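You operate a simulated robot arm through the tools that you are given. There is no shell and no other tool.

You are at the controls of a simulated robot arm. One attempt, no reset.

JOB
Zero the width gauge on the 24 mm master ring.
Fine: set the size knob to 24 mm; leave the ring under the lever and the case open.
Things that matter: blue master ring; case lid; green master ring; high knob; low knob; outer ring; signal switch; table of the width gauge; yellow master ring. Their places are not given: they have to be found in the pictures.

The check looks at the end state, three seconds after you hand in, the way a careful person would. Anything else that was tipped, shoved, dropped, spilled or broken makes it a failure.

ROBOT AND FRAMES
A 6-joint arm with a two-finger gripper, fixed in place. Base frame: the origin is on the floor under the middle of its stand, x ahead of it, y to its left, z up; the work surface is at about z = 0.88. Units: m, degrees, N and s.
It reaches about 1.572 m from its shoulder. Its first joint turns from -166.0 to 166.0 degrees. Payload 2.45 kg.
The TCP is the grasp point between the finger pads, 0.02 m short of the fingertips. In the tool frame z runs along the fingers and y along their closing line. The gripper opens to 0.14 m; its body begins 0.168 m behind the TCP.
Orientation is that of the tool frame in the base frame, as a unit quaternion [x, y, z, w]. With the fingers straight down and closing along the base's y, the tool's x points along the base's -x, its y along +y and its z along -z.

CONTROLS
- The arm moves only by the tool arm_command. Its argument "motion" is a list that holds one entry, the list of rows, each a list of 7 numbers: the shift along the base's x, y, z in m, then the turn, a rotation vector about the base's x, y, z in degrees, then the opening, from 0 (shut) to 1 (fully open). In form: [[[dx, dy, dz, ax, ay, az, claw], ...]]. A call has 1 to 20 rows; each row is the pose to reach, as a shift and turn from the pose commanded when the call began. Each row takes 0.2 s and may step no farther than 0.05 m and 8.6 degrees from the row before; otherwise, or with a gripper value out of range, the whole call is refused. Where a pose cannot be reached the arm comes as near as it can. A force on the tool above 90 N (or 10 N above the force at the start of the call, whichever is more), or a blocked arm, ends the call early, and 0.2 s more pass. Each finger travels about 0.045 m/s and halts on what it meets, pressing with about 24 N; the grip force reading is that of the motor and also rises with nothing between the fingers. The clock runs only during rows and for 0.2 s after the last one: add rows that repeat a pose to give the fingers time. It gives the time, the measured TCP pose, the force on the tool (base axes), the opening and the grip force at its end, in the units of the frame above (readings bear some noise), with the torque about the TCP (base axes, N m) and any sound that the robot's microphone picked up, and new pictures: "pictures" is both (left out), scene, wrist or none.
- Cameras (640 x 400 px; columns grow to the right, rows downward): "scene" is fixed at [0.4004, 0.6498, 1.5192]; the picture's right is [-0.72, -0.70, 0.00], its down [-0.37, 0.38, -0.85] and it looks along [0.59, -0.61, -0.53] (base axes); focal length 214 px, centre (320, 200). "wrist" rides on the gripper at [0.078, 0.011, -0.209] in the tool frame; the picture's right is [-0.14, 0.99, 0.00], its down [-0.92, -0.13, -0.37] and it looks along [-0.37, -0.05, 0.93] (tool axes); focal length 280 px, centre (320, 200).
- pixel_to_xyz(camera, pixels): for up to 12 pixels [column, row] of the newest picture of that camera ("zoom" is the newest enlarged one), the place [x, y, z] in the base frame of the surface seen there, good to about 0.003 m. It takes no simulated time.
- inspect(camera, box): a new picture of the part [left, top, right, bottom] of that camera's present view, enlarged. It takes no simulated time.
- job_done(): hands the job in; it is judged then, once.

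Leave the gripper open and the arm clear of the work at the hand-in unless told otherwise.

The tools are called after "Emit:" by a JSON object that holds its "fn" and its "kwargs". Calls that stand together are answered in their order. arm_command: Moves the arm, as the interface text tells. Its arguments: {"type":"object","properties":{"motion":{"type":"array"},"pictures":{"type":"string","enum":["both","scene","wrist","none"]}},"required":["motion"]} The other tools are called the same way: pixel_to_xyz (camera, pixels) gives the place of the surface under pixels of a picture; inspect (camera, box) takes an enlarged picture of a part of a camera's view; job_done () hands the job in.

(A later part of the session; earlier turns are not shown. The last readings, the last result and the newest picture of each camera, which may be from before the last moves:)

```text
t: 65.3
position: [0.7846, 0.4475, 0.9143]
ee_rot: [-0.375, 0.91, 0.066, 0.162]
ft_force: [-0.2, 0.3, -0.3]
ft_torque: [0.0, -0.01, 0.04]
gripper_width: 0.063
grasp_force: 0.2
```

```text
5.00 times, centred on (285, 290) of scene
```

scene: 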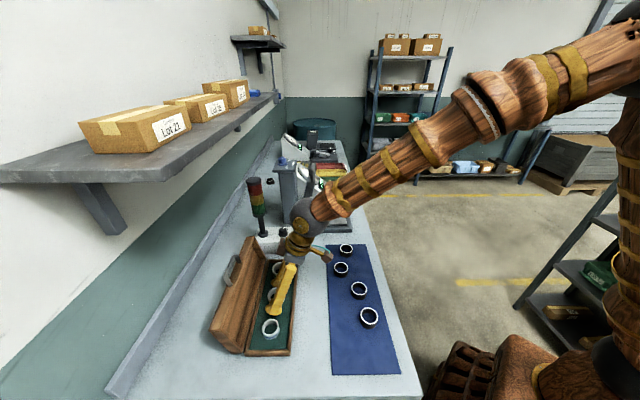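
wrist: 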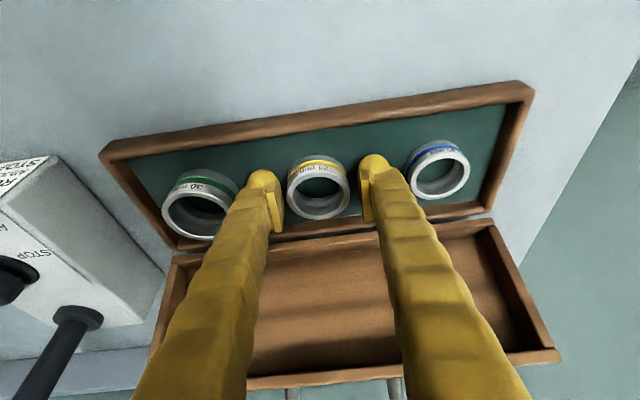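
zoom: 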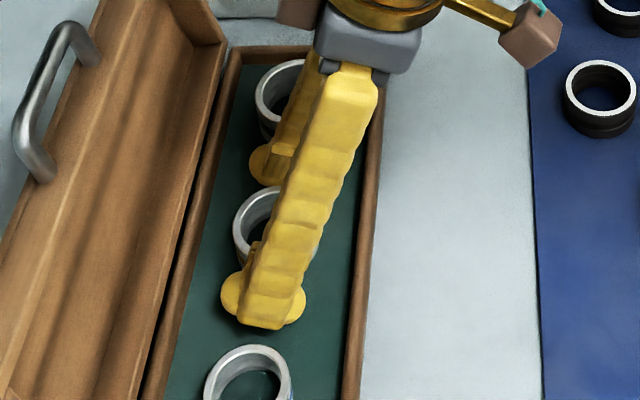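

The ring sits right at the TCP pixel between the pads. Close on it.

Emit:
{"fn": "arm_command", "kwargs": {"motion": [[[0, 0, 0, 0, 0, 0, 0.4], [0, 0, 0, 0, 0, 0, 0.3], [0, 0, 0, 0, 0, 0, 0.3], [0, 0, 0, 0, 0, 0, 0.3]]], "pictures": "wrist"}}

```text
t: 66.3
position: [0.7859, 0.4487, 0.9145]
ee_rot: [-0.374, 0.911, 0.065, 0.163]
ft_force: [0.5, 0.0, 0.0]
ft_torque: [0.01, -0.03, 0.01]
gripper_width: 0.0508
grasp_force: 23.4
```

wrist: 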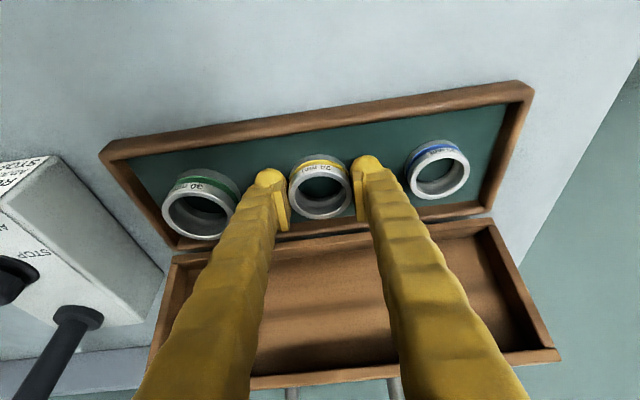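

Gripped at 50.8 mm. Lift straight up 0.12 m.

Emit:
{"fn": "arm_command", "kwargs": {"motion": [[[0, 0, 0, 0, 0, 0, 0.28], [0, 0, 0.01, 0, 0, 0, 0.28], [0, 0, 0.03, 0, 0, 0, 0.28], [0, 0, 0.06, 0, 0, 0, 0.28], [0, 0, 0.09, 0, 0, 0, 0.28], [0, 0, 0.12, 0, 0, 0, 0.28], [0, 0, 0.12, 0, 0, 0, 0.28]]]}}

Emit:
{"fn": "inspect", "kwargs": {"camera": "wrist", "box": [220, 120, 420, 260]}}

Emit:
{"fn": "inspect", "kwargs": {"camera": "scene", "box": [215, 200, 345, 330]}}

```text
t: 67.9
position: [0.7855, 0.4473, 1.0356]
ee_rot: [-0.373, 0.911, 0.065, 0.163]
ft_force: [0.3, 0.4, -1.6]
ft_torque: [0.02, 0.0, -0.04]
gripper_width: 0.0512
grasp_force: 24.0
```

scene: 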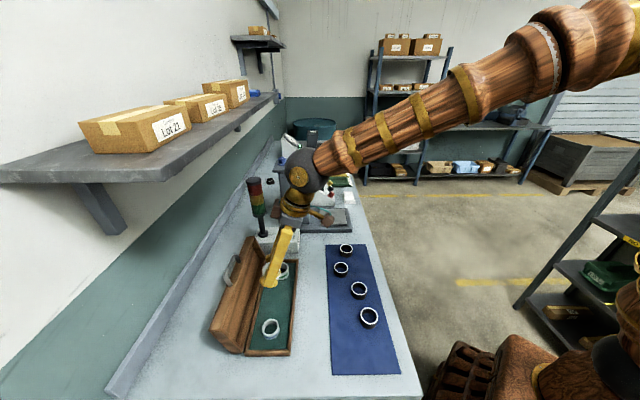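
wrist: 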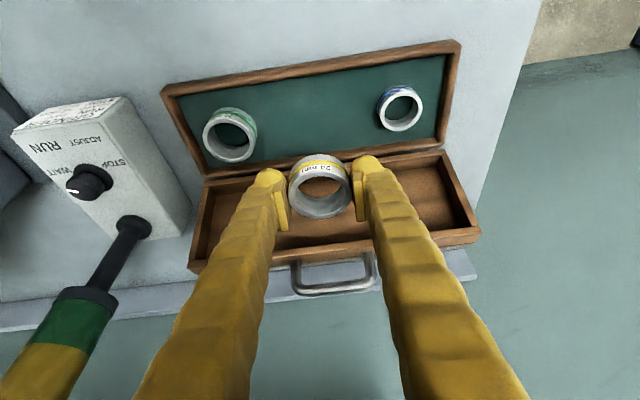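

```text
2.86 times, centred on (320, 190) of wrist
```

zoom: 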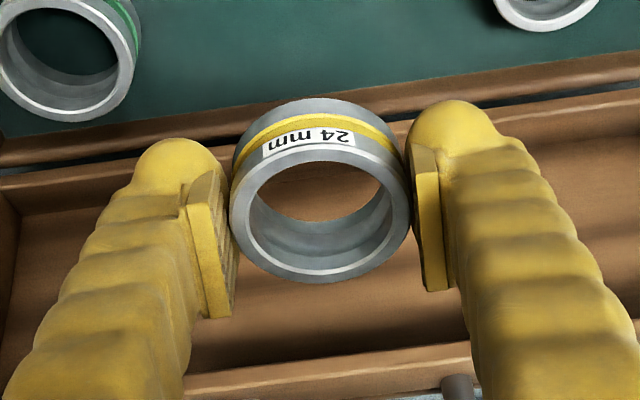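

```text
3.08 times, centred on (280, 265) of scene
```

zoom: 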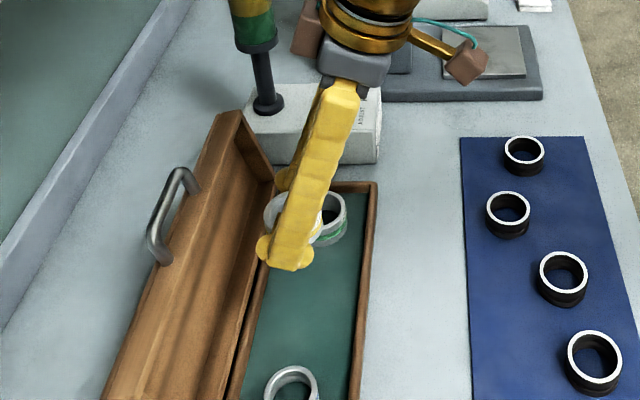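

The 24 mm ring is held level. Carry it back over the mat side and then along to above the gauge table.

Emit:
{"fn": "arm_command", "kwargs": {"motion": [[[-0.0292, -0.0288, 0.005, 0, 0, 0, 0.28], [-0.0584, -0.0576, 0.01, 0, 0, 0, 0.28], [-0.0876, -0.0864, 0.01, 0, 0, 0, 0.28], [-0.1168, -0.1152, 0.01, 0, 0, 0, 0.28], [-0.146, -0.144, 0.01, 0, 0, 0, 0.28], [-0.1172, -0.1732, 0.01, 0, 0, 0, 0.28], [-0.0884, -0.2024, 0.01, 0, 0, 0, 0.28], [-0.0597, -0.2316, 0.01, 0, 0, 0, 0.28], [-0.0309, -0.2608, 0.01, 0, 0, 0, 0.28], [-0.0021, -0.29, 0.01, 0, 0, 0, 0.28], [0.0267, -0.3192, 0.01, 0, 0, 0, 0.28], [0.0555, -0.3484, 0.01, 0, 0, 0, 0.28], [0.0842, -0.3776, 0.01, 0, 0, 0, 0.28], [0.113, -0.4068, 0.01, 0, 0, 0, 0.28], [0.1415, -0.4365, 0.01, 0, 0, 0, 0.28], [0.1415, -0.4365, 0.01, 0, 0, 0, 0.28]]]}}

Emit:
{"fn": "inspect", "kwargs": {"camera": "wrist", "box": [220, 80, 420, 260]}}

Emit:
{"fn": "inspect", "kwargs": {"camera": "scene", "box": [270, 130, 380, 240]}}

```text
t: 71.3
position: [0.9275, 0.0136, 1.0423]
ee_rot: [-0.374, 0.91, 0.065, 0.164]
ft_force: [-0.6, -0.3, -1.3]
ft_torque: [0.05, 0.03, 0.02]
gripper_width: 0.0512
grasp_force: 24.2
```

scene: 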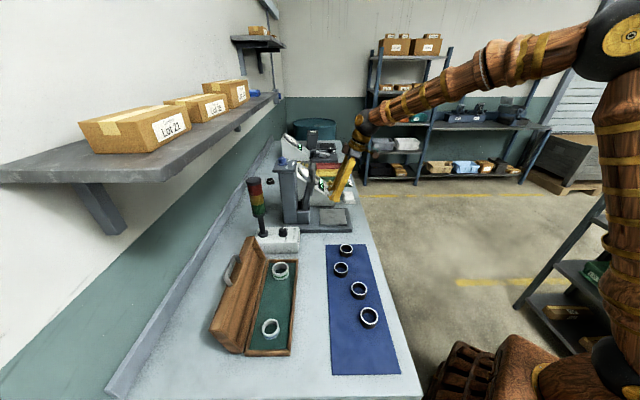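
wrist: 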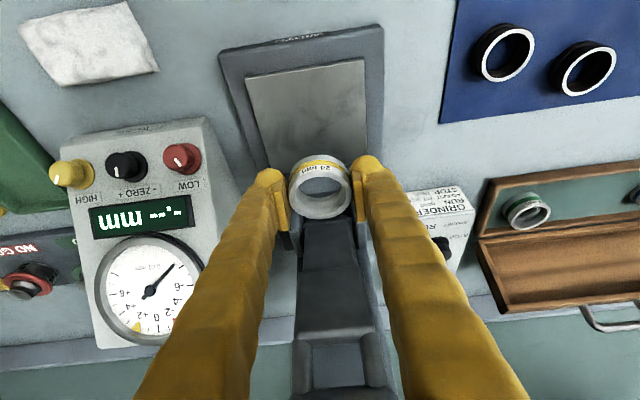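

```text
2.22 times, centred on (320, 170) of wrist
```

zoom: 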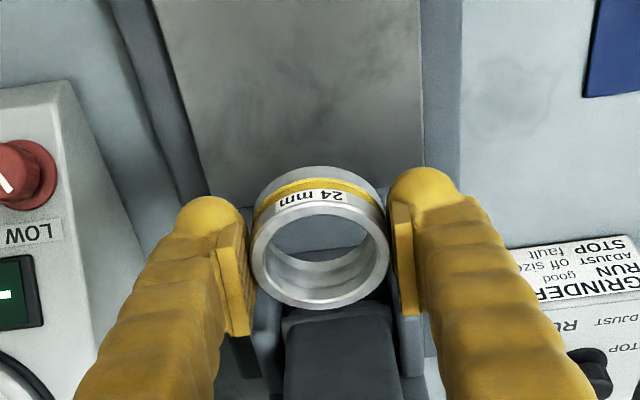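

```text
3.64 times, centred on (325, 185) of scene
```

zoom: 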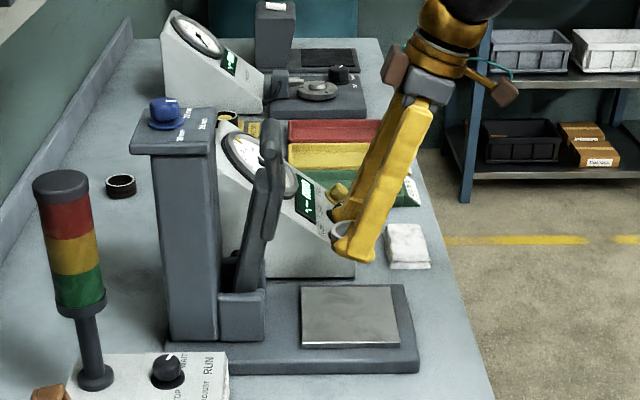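

The ring hangs above the table near its centre. Lower most of the way, stopping about 2–3 mm above the plate.

Emit:
{"fn": "arm_command", "kwargs": {"motion": [[[0.0003, -0.001, -0.03, 0, 0, 0, 0.28], [0.0003, -0.001, -0.06, 0, 0, 0, 0.28], [0.0003, -0.001, -0.085, 0, 0, 0, 0.28], [0.0003, -0.001, -0.102, 0, 0, 0, 0.28], [0.0003, -0.001, -0.102, 0, 0, 0, 0.28]]]}}

Emit:
{"fn": "inspect", "kwargs": {"camera": "scene", "box": [300, 170, 370, 240]}}

Emit:
{"fn": "inspect", "kwargs": {"camera": "wrist", "box": [220, 100, 420, 260]}}

```text
t: 72.5
position: [0.9282, 0.0138, 0.9428]
ee_rot: [-0.374, 0.911, 0.066, 0.163]
ft_force: [-0.1, 0.1, -1.0]
ft_torque: [-0.01, 0.02, 0.01]
gripper_width: 0.0512
grasp_force: 23.8
```

scene: 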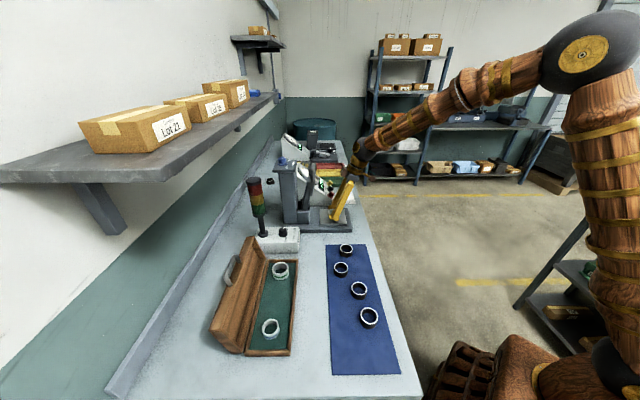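
wrist: 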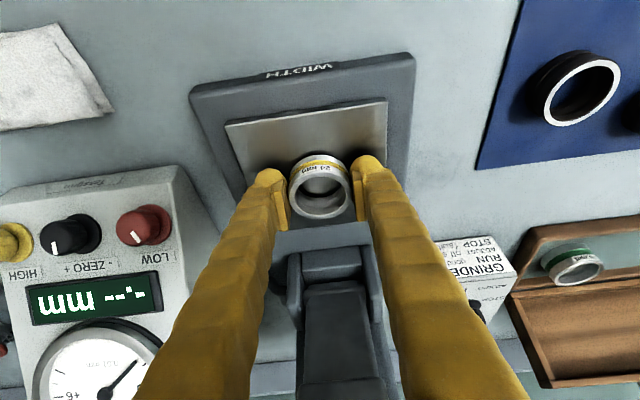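

```text
5.71 times, centred on (335, 205) of scene
```

zoom: 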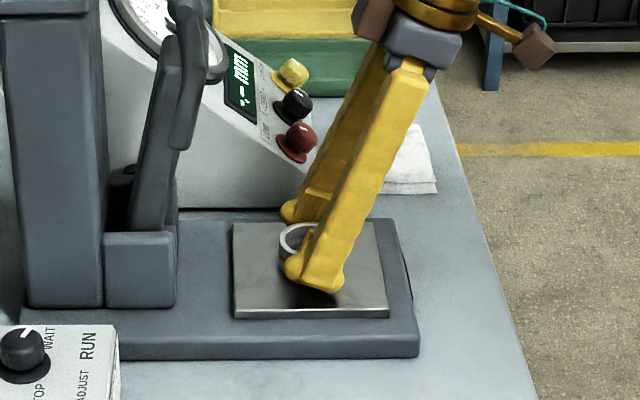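

```text
2.50 times, centred on (320, 180) of wrist
```

zoom: 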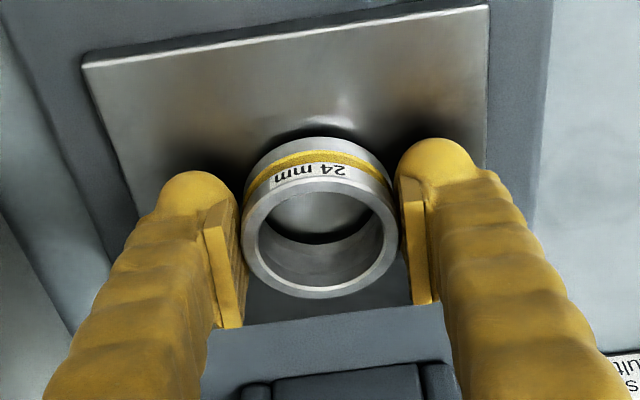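

Ring is centred on the plate, just above it. Lower the last few millimetres gently and read the force.

Emit:
{"fn": "arm_command", "kwargs": {"motion": [[[0, 0, -0.0015, 0, 0, 0, 0.28], [0, 0, -0.003, 0, 0, 0, 0.28], [0, 0, -0.003, 0, 0, 0, 0.28]]], "pictures": "none"}}

```text
t: 73.3
position: [0.9279, 0.0124, 0.9399]
ee_rot: [-0.375, 0.91, 0.066, 0.163]
ft_force: [0.3, 0.1, -2.2]
ft_torque: [0.01, 0.0, -0.04]
gripper_width: 0.0508
grasp_force: 23.9
```

Emit:
{"fn": "arm_command", "kwargs": {"motion": [[[0, 0, -0.001, 0, 0, 0, 0.28], [0, 0, -0.0015, 0, 0, 0, 0.28]]], "pictures": "none"}}

```text
t: 73.9
position: [0.9275, 0.0106, 0.9392]
ee_rot: [-0.374, 0.911, 0.064, 0.163]
ft_force: [-5.3, -0.3, 14.2]
ft_torque: [-0.07, 0.27, -0.03]
gripper_width: 0.0508
grasp_force: 23.3
```

The ring has touched the plate (14 N). Release and raise straight up.

Emit:
{"fn": "arm_command", "kwargs": {"motion": [[[0, 0, 0.0005, 0, 0, 0, 0.4], [0, 0, 0.0005, 0, 0, 0, 0.5], [0, 0, 0.0005, 0, 0, 0, 0.6], [0, 0, 0.0005, 0, 0, 0, 0.6], [0, 0, 0.02, 0, 0, 0, 0.6], [0, 0, 0.05, 0, 0, 0, 0.6], [0, 0, 0.08, 0, 0, 0, 0.6], [0, 0, 0.08, 0, 0, 0, 0.6]]]}}

Emit:
{"fn": "inspect", "kwargs": {"camera": "wrist", "box": [220, 60, 420, 220]}}

Emit:
{"fn": "inspect", "kwargs": {"camera": "scene", "box": [290, 160, 370, 240]}}

```text
t: 75.7
position: [0.9275, 0.0103, 1.0189]
ee_rot: [-0.374, 0.911, 0.065, 0.163]
ft_force: [-0.3, 0.9, -0.1]
ft_torque: [-0.03, 0.01, -0.01]
gripper_width: 0.0841
grasp_force: 0.1
```

scene: 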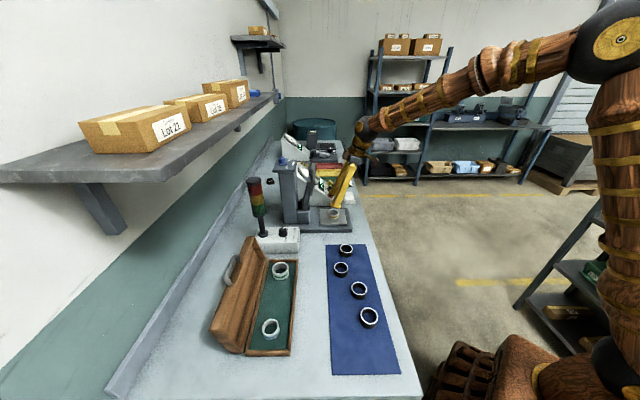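
wrist: 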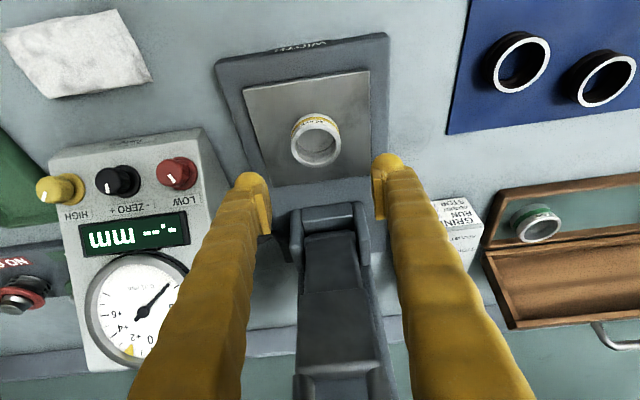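

```text
2.50 times, centred on (320, 140) of wrist
```

zoom: 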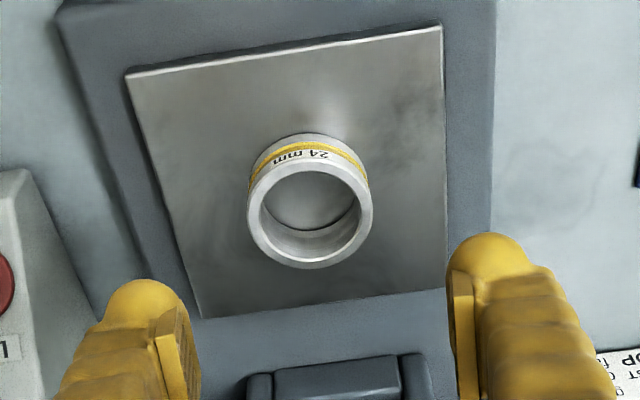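

```text
5.00 times, centred on (330, 200) of scene
```

zoom: 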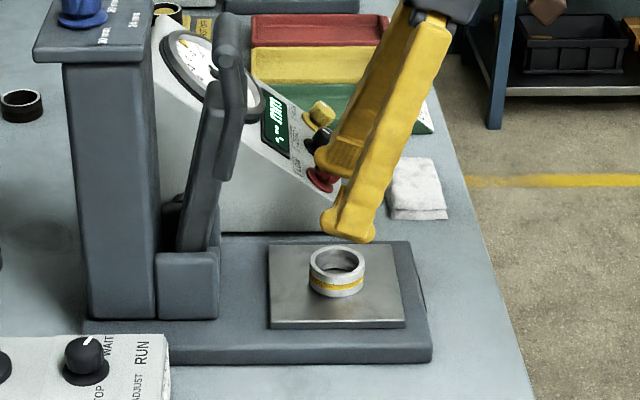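

The ring sits flat near the plate centre. I'll measure its position against the plate and then fetch the lever.

Emit:
{"fn": "pixel_to_xyz", "kwargs": {"camera": "wrist", "pixels": [[293, 144], [339, 143], [317, 126], [317, 165], [243, 90], [368, 71], [274, 186], [368, 175]]}}

Emit:
{"fn": "pixel_to_xyz", "kwargs": {"camera": "scene", "pixels": [[311, 183], [313, 176], [316, 169], [318, 172], [309, 190], [315, 180]]}}

```text
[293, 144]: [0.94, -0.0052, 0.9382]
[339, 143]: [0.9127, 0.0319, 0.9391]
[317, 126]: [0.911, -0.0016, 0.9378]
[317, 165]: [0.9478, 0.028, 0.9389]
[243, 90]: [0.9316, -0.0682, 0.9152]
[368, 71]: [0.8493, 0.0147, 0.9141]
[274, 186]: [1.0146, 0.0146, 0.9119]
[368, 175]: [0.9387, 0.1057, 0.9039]
```

```text
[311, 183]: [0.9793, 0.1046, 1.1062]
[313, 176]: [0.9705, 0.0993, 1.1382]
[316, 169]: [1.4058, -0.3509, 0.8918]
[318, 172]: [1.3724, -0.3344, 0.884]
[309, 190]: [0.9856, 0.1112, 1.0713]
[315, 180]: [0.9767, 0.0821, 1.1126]
```

The ring is at (0.928,0.013), top z 0.9385 — centred under where the pad comes down. Now up to view the raised crossbar.

Emit:
{"fn": "arm_command", "kwargs": {"motion": [[[-0.0025, -0.0025, 0.04, 2.8, -2.85, 0, 0.8], [-0.005, -0.005, 0.08, 5.6, -5.7, 0, 0.8], [-0.0075, -0.0075, 0.12, 8.4, -8.55, 0, 0.8], [-0.01, -0.01, 0.16, 11.2, -11.4, 0, 0.8], [-0.0126, -0.0125, 0.201, 14.04, -14.24, 0, 0.8], [-0.0126, -0.0125, 0.201, 14.04, -14.24, 0, 0.8]]]}}

Emit:
{"fn": "inspect", "kwargs": {"camera": "wrist", "box": [220, 110, 420, 270]}}

```text
t: 77.1
position: [0.9136, -0.0001, 1.2208]
ee_rot: [-0.356, 0.869, 0.128, 0.319]
ft_force: [0.0, 0.2, 0.0]
ft_torque: [0.02, 0.03, 0.03]
gripper_width: 0.1117
grasp_force: 0.1
```

scene: 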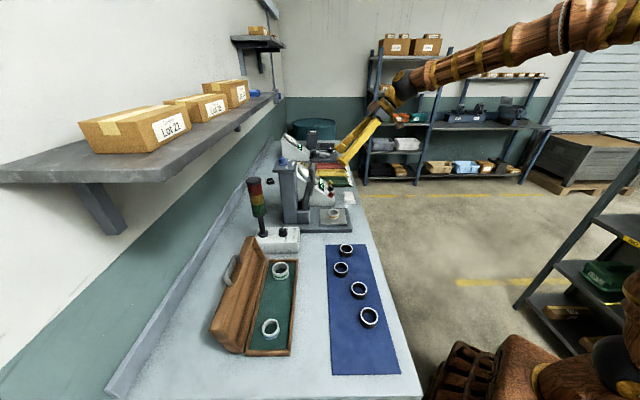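
wrist: 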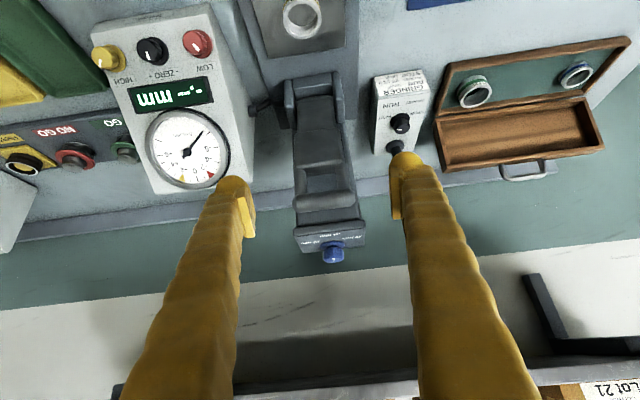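

```text
2.50 times, centred on (320, 190) of wrist
```

zoom: 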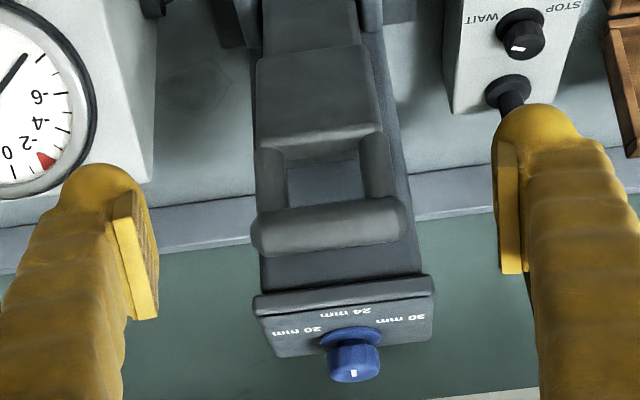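

I'll measure the raised crossbar.

Emit:
{"fn": "pixel_to_xyz", "kwargs": {"camera": "wrist", "pixels": [[323, 196], [323, 201], [323, 206], [298, 203], [350, 198], [295, 203], [353, 197], [345, 175], [299, 180], [320, 150]]}}

```text
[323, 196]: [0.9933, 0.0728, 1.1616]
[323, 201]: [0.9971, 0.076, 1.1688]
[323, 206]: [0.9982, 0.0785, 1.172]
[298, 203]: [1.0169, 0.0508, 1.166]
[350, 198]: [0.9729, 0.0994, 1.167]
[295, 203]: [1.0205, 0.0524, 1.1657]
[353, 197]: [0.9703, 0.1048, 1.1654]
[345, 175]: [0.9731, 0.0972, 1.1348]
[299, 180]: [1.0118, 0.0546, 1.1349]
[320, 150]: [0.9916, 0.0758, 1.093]
```

The raised bar's centre is about (u 0.644, v 0.771, z 1.164). Move in so the pads straddle its ends.

Emit:
{"fn": "arm_command", "kwargs": {"motion": [[[0.029, 0.0279, -0.019, 0, 0, 0, 0.8], [0.058, 0.0558, -0.038, 0, 0, 0, 0.8], [0.075, 0.0722, -0.049, 0, 0, 0, 0.8], [0.0868, 0.0837, -0.0565, 0, 0, 0, 0.8], [0.0868, 0.0837, -0.0565, 0, 0, 0, 0.8]]]}}

Emit:
{"fn": "inspect", "kwargs": {"camera": "wrist", "box": [220, 120, 420, 260]}}

```text
t: 78.3
position: [1.0012, 0.0839, 1.1639]
ee_rot: [-0.356, 0.869, 0.128, 0.319]
ft_force: [0.3, -0.8, 0.0]
ft_torque: [0.0, 0.03, 0.0]
gripper_width: 0.1119
grasp_force: 0.2
```

scene: 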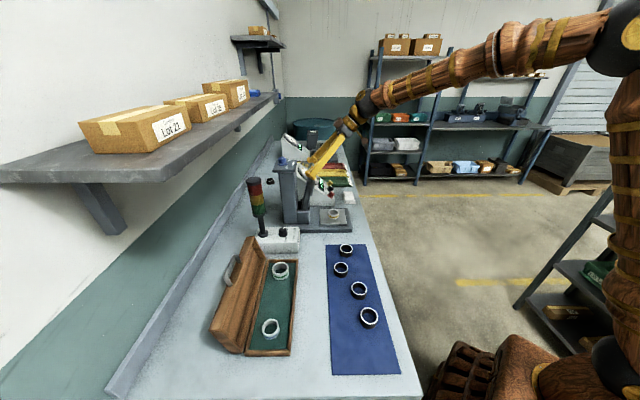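
wrist: 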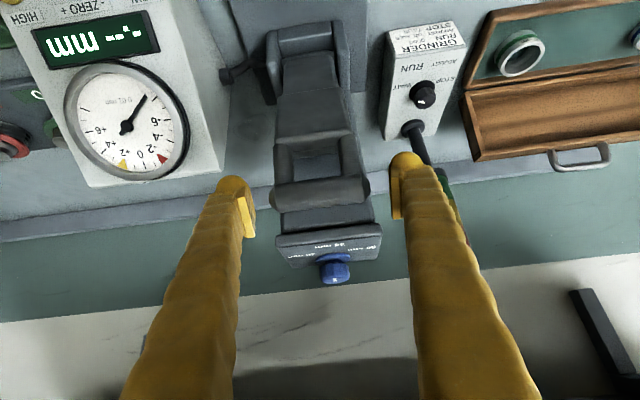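

```text
2.86 times, centred on (320, 190) of wrist
```

zoom: 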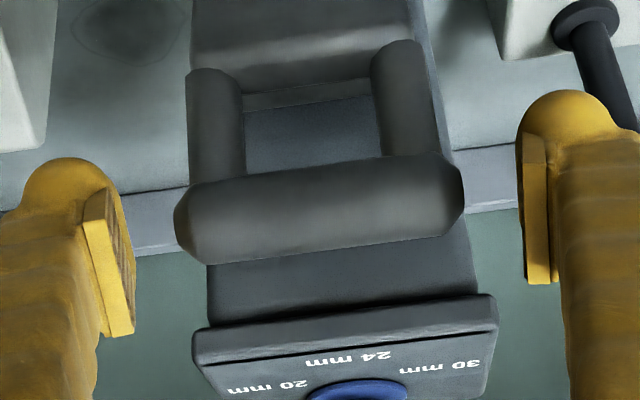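

The bar is exactly at the TCP (320,194). Close on its ends.

Emit:
{"fn": "arm_command", "kwargs": {"motion": [[[0, 0, 0, 0, 0, 0, 0.6], [0, 0, 0, 0, 0, 0, 0.4], [0, 0, 0, 0, 0, 0, 0.4], [0, 0, 0, 0, 0, 0, 0.4]]], "pictures": "none"}}

```text
t: 79.3
position: [1.0002, 0.0813, 1.1638]
ee_rot: [-0.356, 0.869, 0.128, 0.318]
ft_force: [4.2, -2.4, -0.9]
ft_torque: [-0.06, -0.07, -0.09]
gripper_width: 0.078
grasp_force: 40.7
```

Evenly gripped. From earlier points the lever pivot is about (v 0.808, z 0.951), radius 0.216. I lower along that arc from 80° to 45°.

Emit:
{"fn": "arm_command", "kwargs": {"motion": [[[-0.0131, -0.0129, -0.0041, 0, 0, 0, 0.4], [-0.0258, -0.0255, -0.0097, 0, 0, 0, 0.4], [-0.0382, -0.0377, -0.0169, 0, 0, 0, 0.4], [-0.0501, -0.0494, -0.0256, 0, 0, 0, 0.4], [-0.0614, -0.0606, -0.0357, 0, 0, 0, 0.4], [-0.0721, -0.0711, -0.0472, 0, 0, 0, 0.4], [-0.082, -0.0809, -0.0599, 0, 0, 0, 0.4]]]}}

Emit:
{"fn": "inspect", "kwargs": {"camera": "scene", "box": [280, 140, 370, 240]}}

```text
t: 80.9
position: [0.9175, 0.0009, 1.103]
ee_rot: [-0.357, 0.869, 0.129, 0.319]
ft_force: [0.6, -7.2, 7.6]
ft_torque: [0.95, -0.33, -0.51]
gripper_width: 0.078
grasp_force: 45.0
```

scene: 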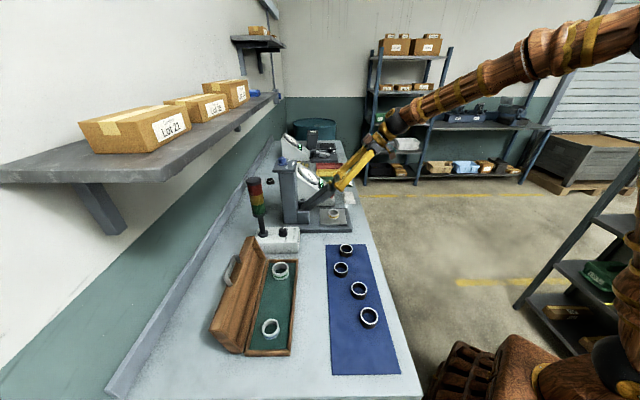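
wrist: 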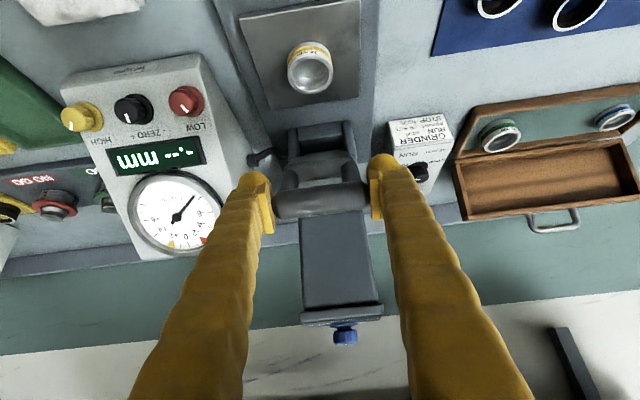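

```text
4.00 times, centred on (325, 190) of scene
```

zoom: 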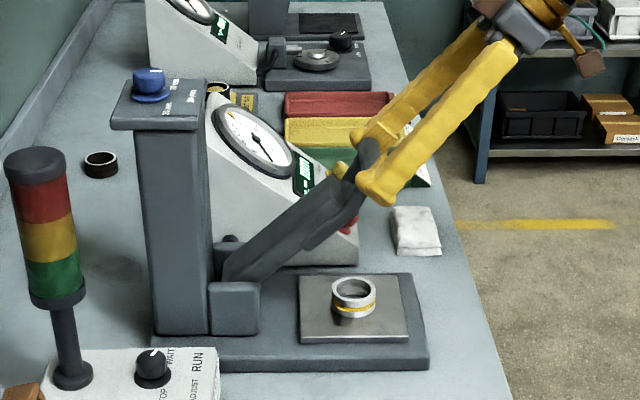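

Forces are small. Continue from 45° to 15°.

Emit:
{"fn": "arm_command", "kwargs": {"motion": [[[-0.0091, -0.0089, -0.0139, 0, 0, 0, 0.4], [-0.0173, -0.017, -0.0289, 0, 0, 0, 0.4], [-0.0244, -0.024, -0.0447, 0, 0, 0, 0.4], [-0.0306, -0.0302, -0.0615, 0, 0, 0, 0.4], [-0.0358, -0.0352, -0.0789, 0, 0, 0, 0.4], [-0.0398, -0.0391, -0.0968, 0, 0, 0, 0.4], [-0.0398, -0.0391, -0.0968, 0, 0, 0, 0.4]]]}}

Emit:
{"fn": "inspect", "kwargs": {"camera": "scene", "box": [290, 170, 370, 240]}}

```text
t: 82.5
position: [0.8795, -0.0401, 1.0062]
ee_rot: [-0.356, 0.869, 0.128, 0.319]
ft_force: [-1.4, -6.1, 1.0]
ft_torque: [0.36, -0.27, -0.32]
gripper_width: 0.0786
grasp_force: 45.6
```

scene: 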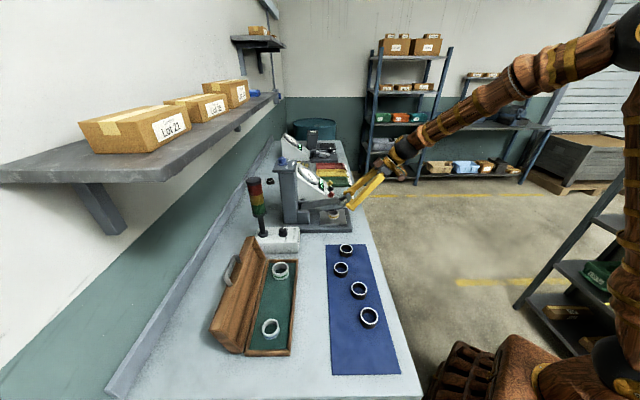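
wrist: 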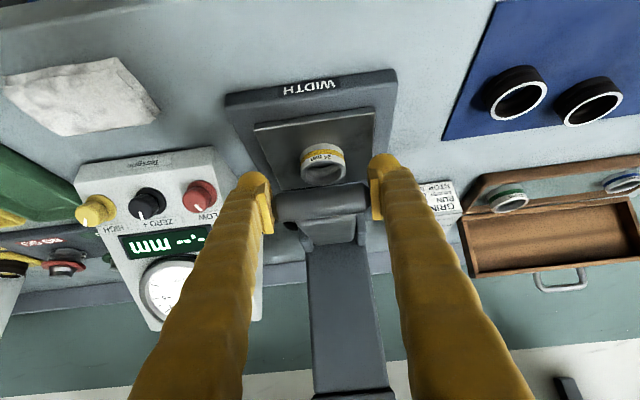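

```text
5.71 times, centred on (330, 205) of scene
```

zoom: 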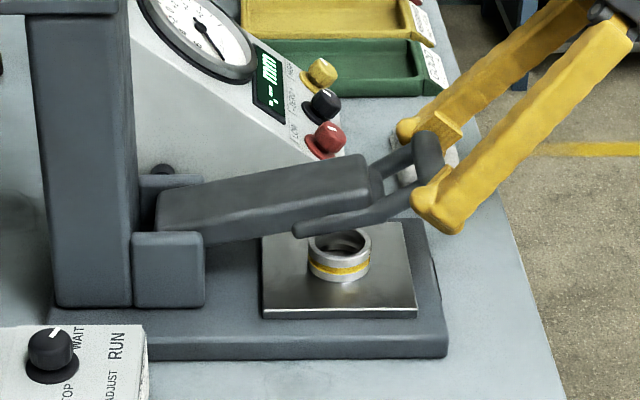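

The pad is coming down centred over the ring. Continue to 8°, slowly.

Emit:
{"fn": "arm_command", "kwargs": {"motion": [[[-0.001, -0.001, -0.005, 0, 0, 0, 0.4], [-0.0019, -0.0019, -0.011, 0, 0, 0, 0.4], [-0.0029, -0.0029, -0.0184, 0, 0, 0, 0.4], [-0.0038, -0.0037, -0.0259, 0, 0, 0, 0.4], [-0.0038, -0.0037, -0.0259, 0, 0, 0, 0.4]]]}}

Emit:
{"fn": "inspect", "kwargs": {"camera": "scene", "box": [290, 170, 370, 240]}}

```text
t: 83.7
position: [0.8761, -0.0431, 0.9782]
ee_rot: [-0.357, 0.869, 0.129, 0.318]
ft_force: [-8.6, -9.1, 1.7]
ft_torque: [0.35, -0.46, 0.15]
gripper_width: 0.0788
grasp_force: 44.5
```

scene: 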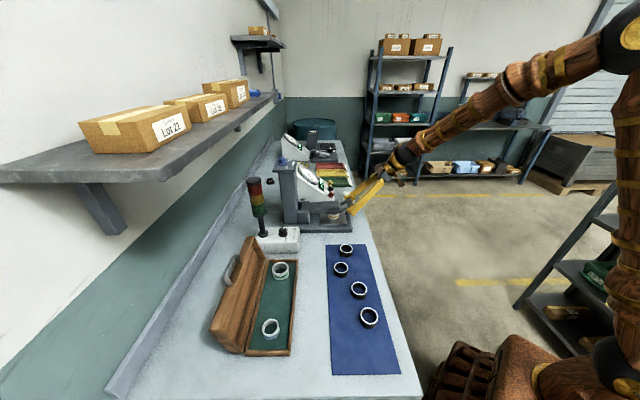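
wrist: 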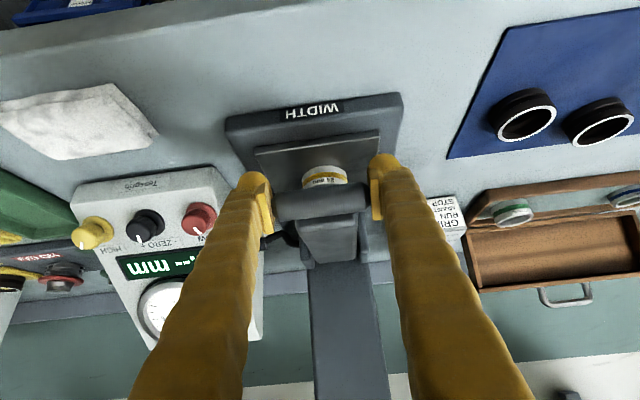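

```text
5.71 times, centred on (330, 205) of scene
```

zoom: 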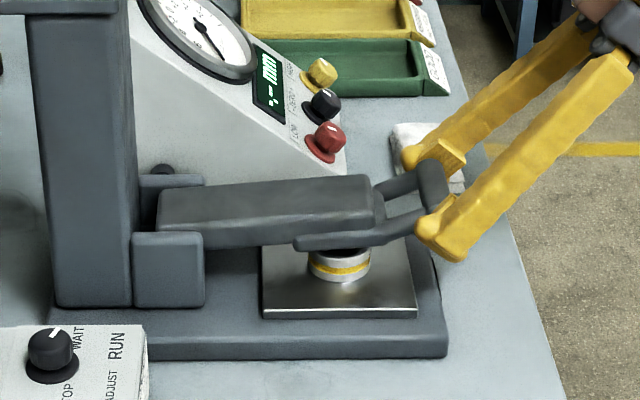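

Very close to the ring now. Step down about 1° at a time, watching for upward force.

Emit:
{"fn": "arm_command", "kwargs": {"motion": [[[-0.0003, -0.0003, -0.0037, 0, 0, 0, 0.4], [-0.0003, -0.0003, -0.0037, 0, 0, 0, 0.4]]], "pictures": "none"}}

Emit:
{"fn": "arm_command", "kwargs": {"motion": [[[-0.0003, -0.0003, -0.003, 0, 0, 0, 0.4], [-0.0003, -0.0003, -0.003, 0, 0, 0, 0.4]]], "pictures": "scene"}}

Emit:
{"fn": "inspect", "kwargs": {"camera": "scene", "box": [290, 150, 370, 240]}}

```text
t: 84.3
position: [0.8758, -0.0434, 0.9769]
ee_rot: [-0.356, 0.869, 0.129, 0.319]
ft_force: [-6.5, -11.7, 4.5]
ft_torque: [0.93, -0.82, -0.34]
gripper_width: 0.0788
grasp_force: 45.3
```

```text
t: 84.9
position: [0.8767, -0.0435, 0.9728]
ee_rot: [-0.356, 0.869, 0.129, 0.318]
ft_force: [-7.8, -19.1, 4.7]
ft_torque: [0.79, -0.79, -0.29]
gripper_width: 0.0789
grasp_force: 44.9
```

scene: 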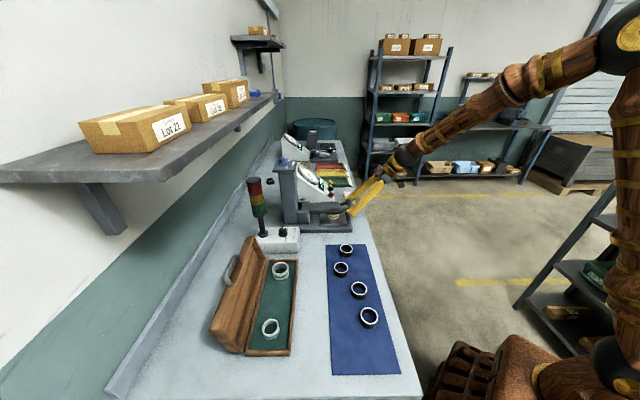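

```text
4.44 times, centred on (330, 195) of scene
```

zoom: 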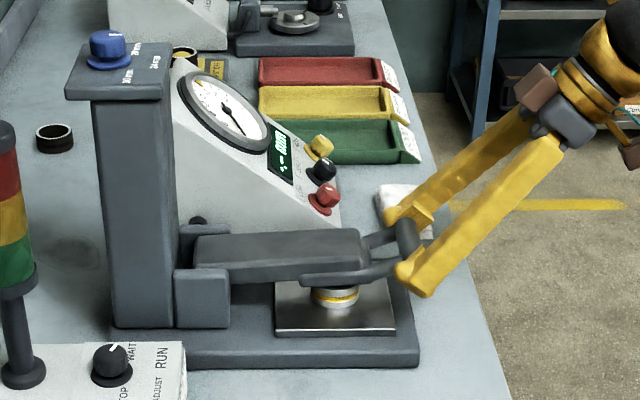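

Not yet in contact. Two more small steps.

Emit:
{"fn": "arm_command", "kwargs": {"motion": [[[-0.0006, -0.0006, -0.003, 0, 0, 0, 0.4], [-0.0006, -0.0006, -0.003, 0, 0, 0, 0.4]]], "pictures": "none"}}

Emit:
{"fn": "arm_command", "kwargs": {"motion": [[[-0.0004, -0.0004, -0.003, 0, 0, 0, 0.4], [-0.0004, -0.0004, -0.003, 0, 0, 0, 0.4]]], "pictures": "scene"}}

Emit:
{"fn": "inspect", "kwargs": {"camera": "scene", "box": [290, 150, 370, 240]}}

```text
t: 85.5
position: [0.8761, -0.0432, 0.9701]
ee_rot: [-0.357, 0.869, 0.128, 0.319]
ft_force: [13.4, -16.4, 3.1]
ft_torque: [0.71, -0.99, 0.02]
gripper_width: 0.0786
grasp_force: 45.3
```

```text
t: 86.1
position: [0.8756, -0.0436, 0.9675]
ee_rot: [-0.356, 0.869, 0.128, 0.319]
ft_force: [34.9, -14.9, -0.5]
ft_torque: [0.45, -0.48, 0.22]
gripper_width: 0.0787
grasp_force: 45.3
```

scene: 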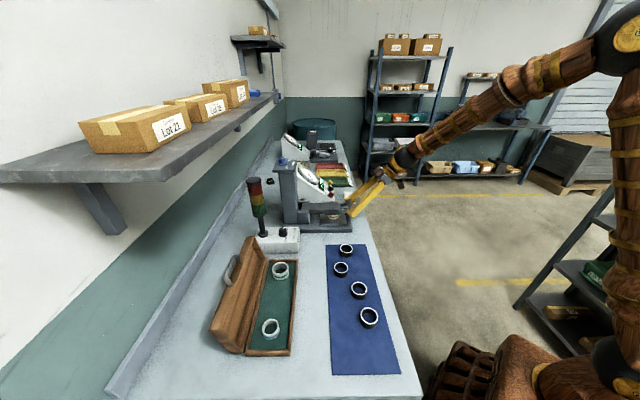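

```text
4.44 times, centred on (330, 195) of scene
```

zoom: 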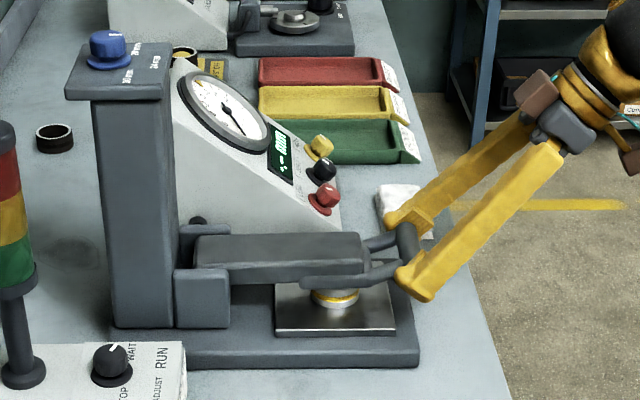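

Still no dial movement; a side force of 35 N built up, so I shift 2–3 mm in +u while stepping further down.

Emit:
{"fn": "arm_command", "kwargs": {"motion": [[[0.0016, -0.0016, -0.0015, 0, 0, 0, 0.4], [0.002, -0.002, -0.003, 0, 0, 0, 0.4], [0.002, -0.002, -0.003, 0, 0, 0, 0.4]]], "pictures": "scene"}}

Emit:
{"fn": "inspect", "kwargs": {"camera": "scene", "box": [290, 150, 370, 240]}}

```text
t: 86.9
position: [0.8751, -0.0446, 0.9642]
ee_rot: [-0.357, 0.869, 0.13, 0.318]
ft_force: [-14.9, 10.4, 2.9]
ft_torque: [0.72, -0.61, 0.13]
gripper_width: 0.0782
grasp_force: 45.0
```

scene: 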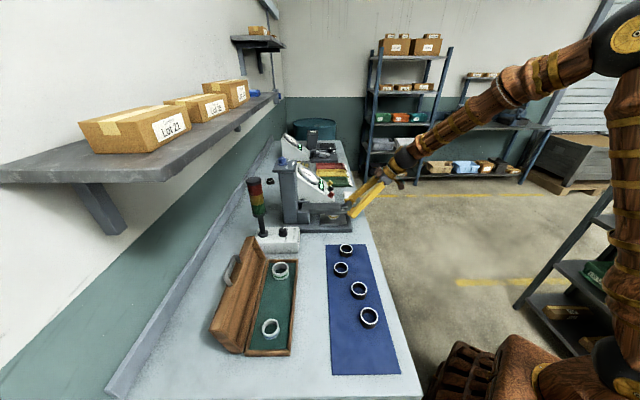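

```text
4.44 times, centred on (330, 195) of scene
```

zoom: 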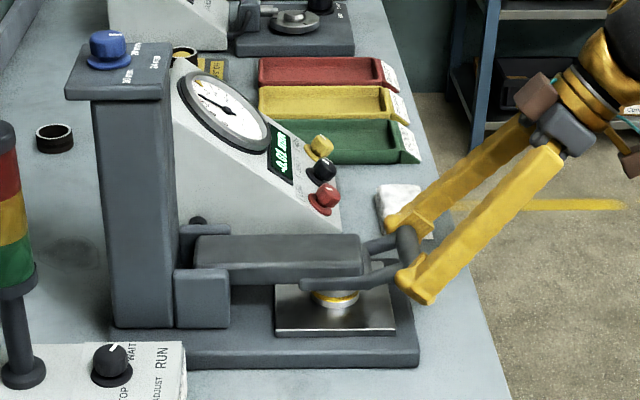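

The dial and display came alive: the lever rests on the ring. Release the bar and back off to the front.

Emit:
{"fn": "arm_command", "kwargs": {"motion": [[[0, 0, 0, 0, 0, 0, 0.6], [0, 0, 0, 0, 0, 0, 0.8], [0, 0, 0, 0, 0, 0, 0.8], [-0.01, -0.01, 0.017, 0, 0, 0, 0.8], [-0.025, -0.025, 0.042, 0, 0, 0, 0.8], [-0.043, -0.043, 0.068, 0, 0, 0, 0.8], [-0.06, -0.06, 0.09, 0, 0, 0, 0.8], [-0.06, -0.06, 0.09, 0, 0, 0, 0.8]]]}}

Emit:
{"fn": "inspect", "kwargs": {"camera": "scene", "box": [310, 160, 350, 195]}}

Emit:
{"fn": "inspect", "kwargs": {"camera": "scene", "box": [290, 160, 370, 240]}}

```text
t: 88.7
position: [0.8186, -0.1065, 1.0534]
ee_rot: [-0.357, 0.869, 0.128, 0.319]
ft_force: [0.2, 0.3, 0.2]
ft_torque: [0.0, 0.01, 0.01]
gripper_width: 0.1122
grasp_force: 0.0
```

scene: 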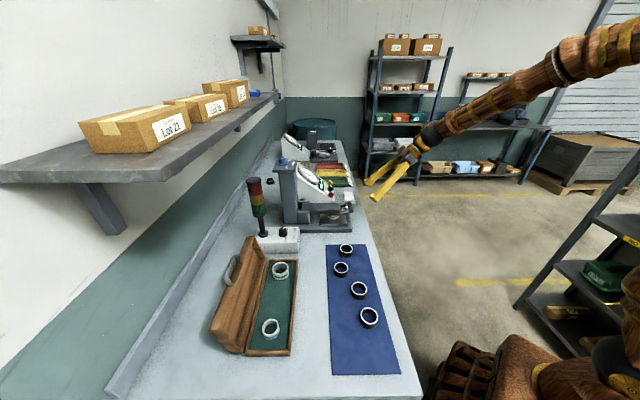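
wrist: 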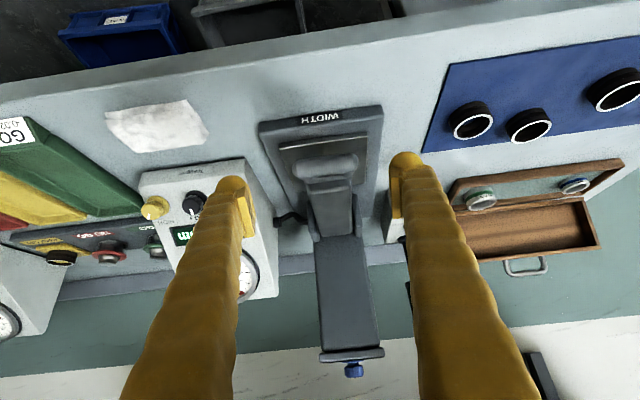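

```text
11.43 times, centred on (330, 178) of scene
```

zoom: 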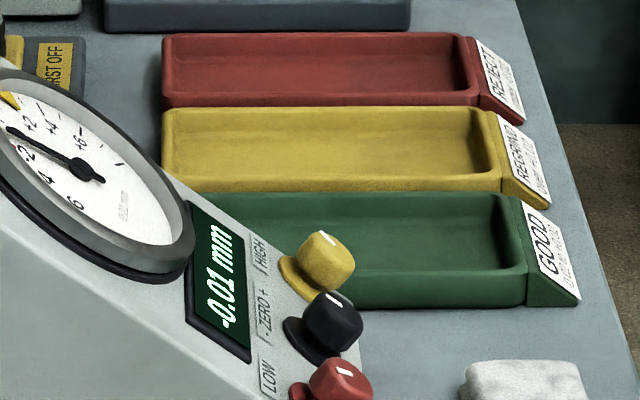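

```text
5.00 times, centred on (330, 200) of scene
```

zoom: 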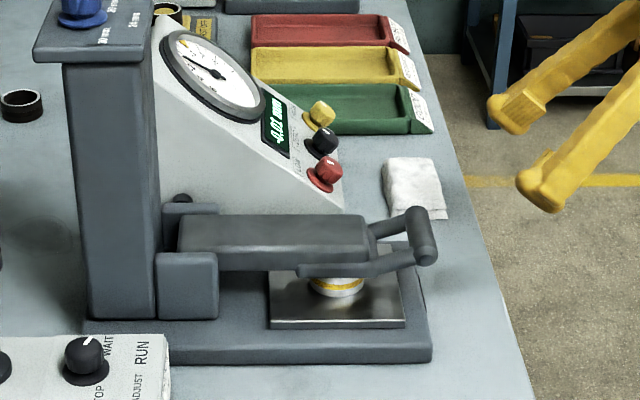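

The lever rests on the ring and the display now reads a value. I'll zoom hard on display and dial.

Emit:
{"fn": "inspect", "kwargs": {"camera": "scene", "box": [322, 176, 334, 194]}}

Emit:
{"fn": "inspect", "kwargs": {"camera": "scene", "box": [302, 160, 330, 188]}}

```text
16.00 times, centred on (328, 185) of scene
```

zoom: 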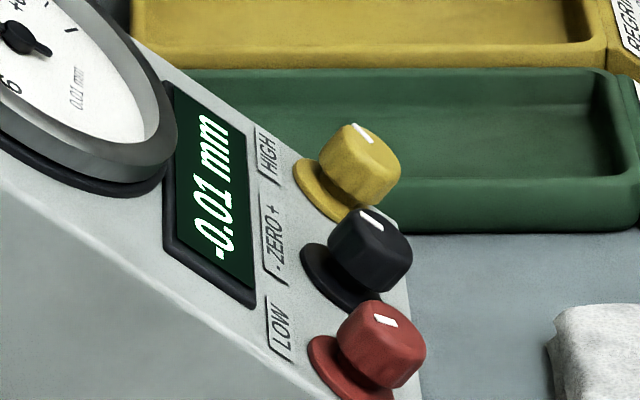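

```text
14.29 times, centred on (316, 174) of scene
```

zoom: 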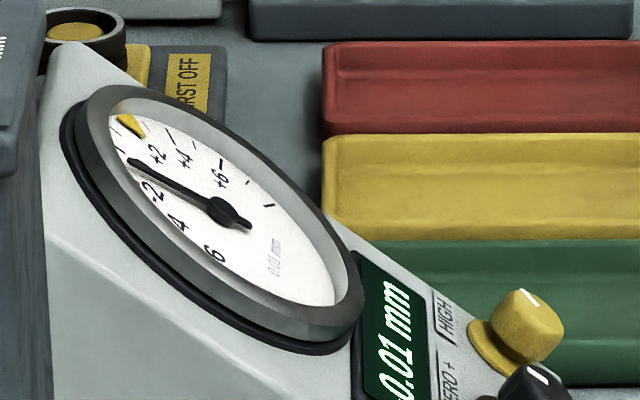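

Display reads -0.01 mm with the needle near -1. I'll view the dial face-on with the wrist camera before touching the ZERO knob.

Emit:
{"fn": "arm_command", "kwargs": {"motion": [[[0.02, -0.005, 0.04, -2.6, 2.7, 0, 0.8], [0.055, -0.01, 0.07, -5.3, 5.3, 0, 0.8], [0.095, -0.01, 0.085, -7.9, 8.0, 0, 0.8], [0.135, -0.008, 0.085, -10.5, 10.7, 0, 0.8], [0.175, -0.005, 0.085, -13.2, 13.4, 0, 0.8], [0.215, 0.0, 0.083, -15.8, 16.0, 0, 0.8], [0.253, 0.004, 0.08, -18.4, 18.7, 0, 0.8], [0.288, 0.007, 0.078, -21.06, 21.36, 0, 0.8], [0.288, 0.007, 0.078, -21.06, 21.36, 0, 0.8]]]}}

Emit:
{"fn": "inspect", "kwargs": {"camera": "wrist", "box": [230, 110, 410, 280]}}

```text
t: 90.7
position: [1.1028, -0.0989, 1.1311]
ee_rot: [-0.379, 0.921, 0.032, 0.083]
ft_force: [-0.1, 0.8, 0.4]
ft_torque: [0.0, -0.02, -0.01]
gripper_width: 0.1122
grasp_force: 0.0
```

scene: 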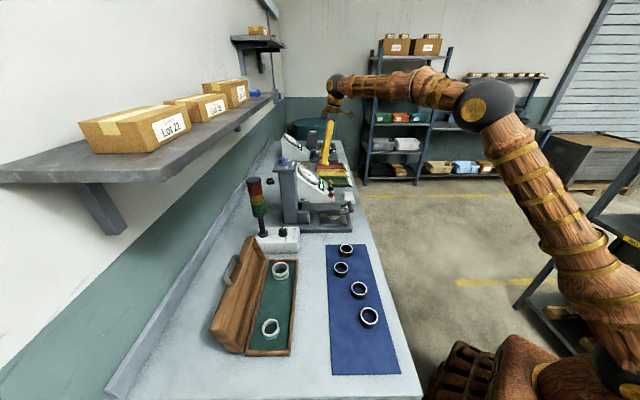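
wrist: 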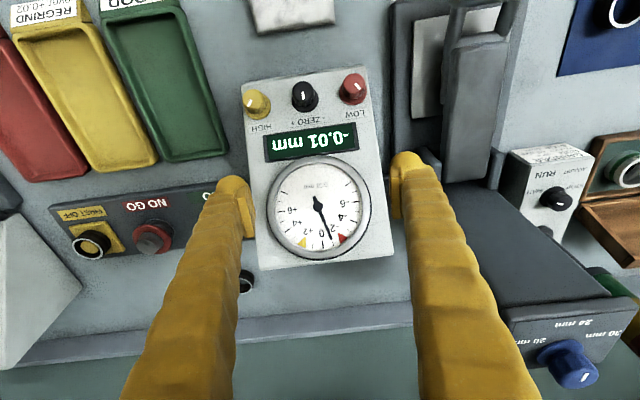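

```text
2.35 times, centred on (320, 195) of wrist
```

zoom: 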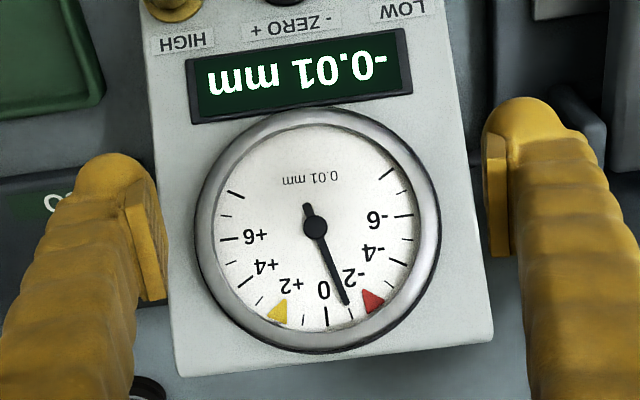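

The dial is clear: each unit is 15°, needle exactly at -1 (-0.01 mm), so the ZERO knob (black) needs a small turn toward +. I'll measure the black knob and the face around it.

Emit:
{"fn": "inspect", "kwargs": {"camera": "wrist", "box": [235, 55, 385, 165]}}

```text
3.64 times, centred on (310, 110) of wrist
```

zoom: 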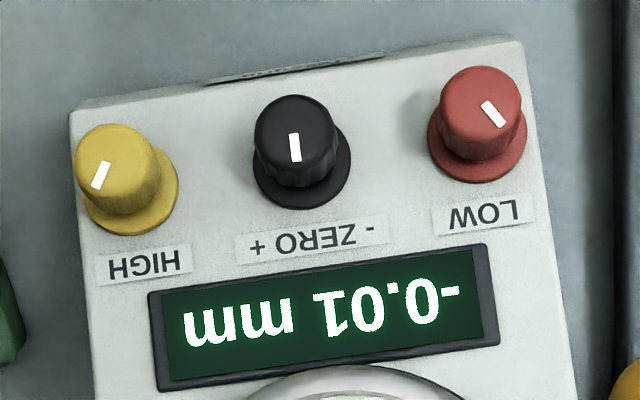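

Emit:
{"fn": "pixel_to_xyz", "kwargs": {"camera": "zoom", "pixels": [[293, 140], [262, 140], [328, 135], [295, 105], [295, 172], [295, 195], [258, 185], [348, 170], [200, 100], [390, 80], [320, 240], [215, 200]]}}

Emit:
{"fn": "pixel_to_xyz", "kwargs": {"camera": "zoom", "pixels": [[85, 230], [540, 200], [90, 320], [555, 330], [75, 115], [520, 40], [395, 180], [395, 120], [110, 150], [480, 100], [175, 215], [400, 210]]}}

```text
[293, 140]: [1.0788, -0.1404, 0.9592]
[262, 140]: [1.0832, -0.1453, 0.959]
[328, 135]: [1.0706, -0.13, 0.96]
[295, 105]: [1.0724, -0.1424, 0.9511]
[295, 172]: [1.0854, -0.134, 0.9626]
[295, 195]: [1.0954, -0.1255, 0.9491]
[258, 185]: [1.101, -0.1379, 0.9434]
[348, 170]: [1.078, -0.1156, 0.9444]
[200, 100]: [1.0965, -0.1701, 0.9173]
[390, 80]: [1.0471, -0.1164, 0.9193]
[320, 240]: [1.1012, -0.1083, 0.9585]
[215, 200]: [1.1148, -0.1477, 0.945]
```

```text
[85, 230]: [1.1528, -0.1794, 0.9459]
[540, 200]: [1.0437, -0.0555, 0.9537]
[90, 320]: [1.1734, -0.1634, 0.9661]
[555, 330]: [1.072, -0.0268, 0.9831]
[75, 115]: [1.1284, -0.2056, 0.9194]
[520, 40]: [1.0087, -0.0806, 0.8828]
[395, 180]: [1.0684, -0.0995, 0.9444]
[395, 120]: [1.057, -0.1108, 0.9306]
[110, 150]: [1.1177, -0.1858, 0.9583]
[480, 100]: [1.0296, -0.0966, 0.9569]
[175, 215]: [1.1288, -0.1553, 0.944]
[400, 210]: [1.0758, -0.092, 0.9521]
```

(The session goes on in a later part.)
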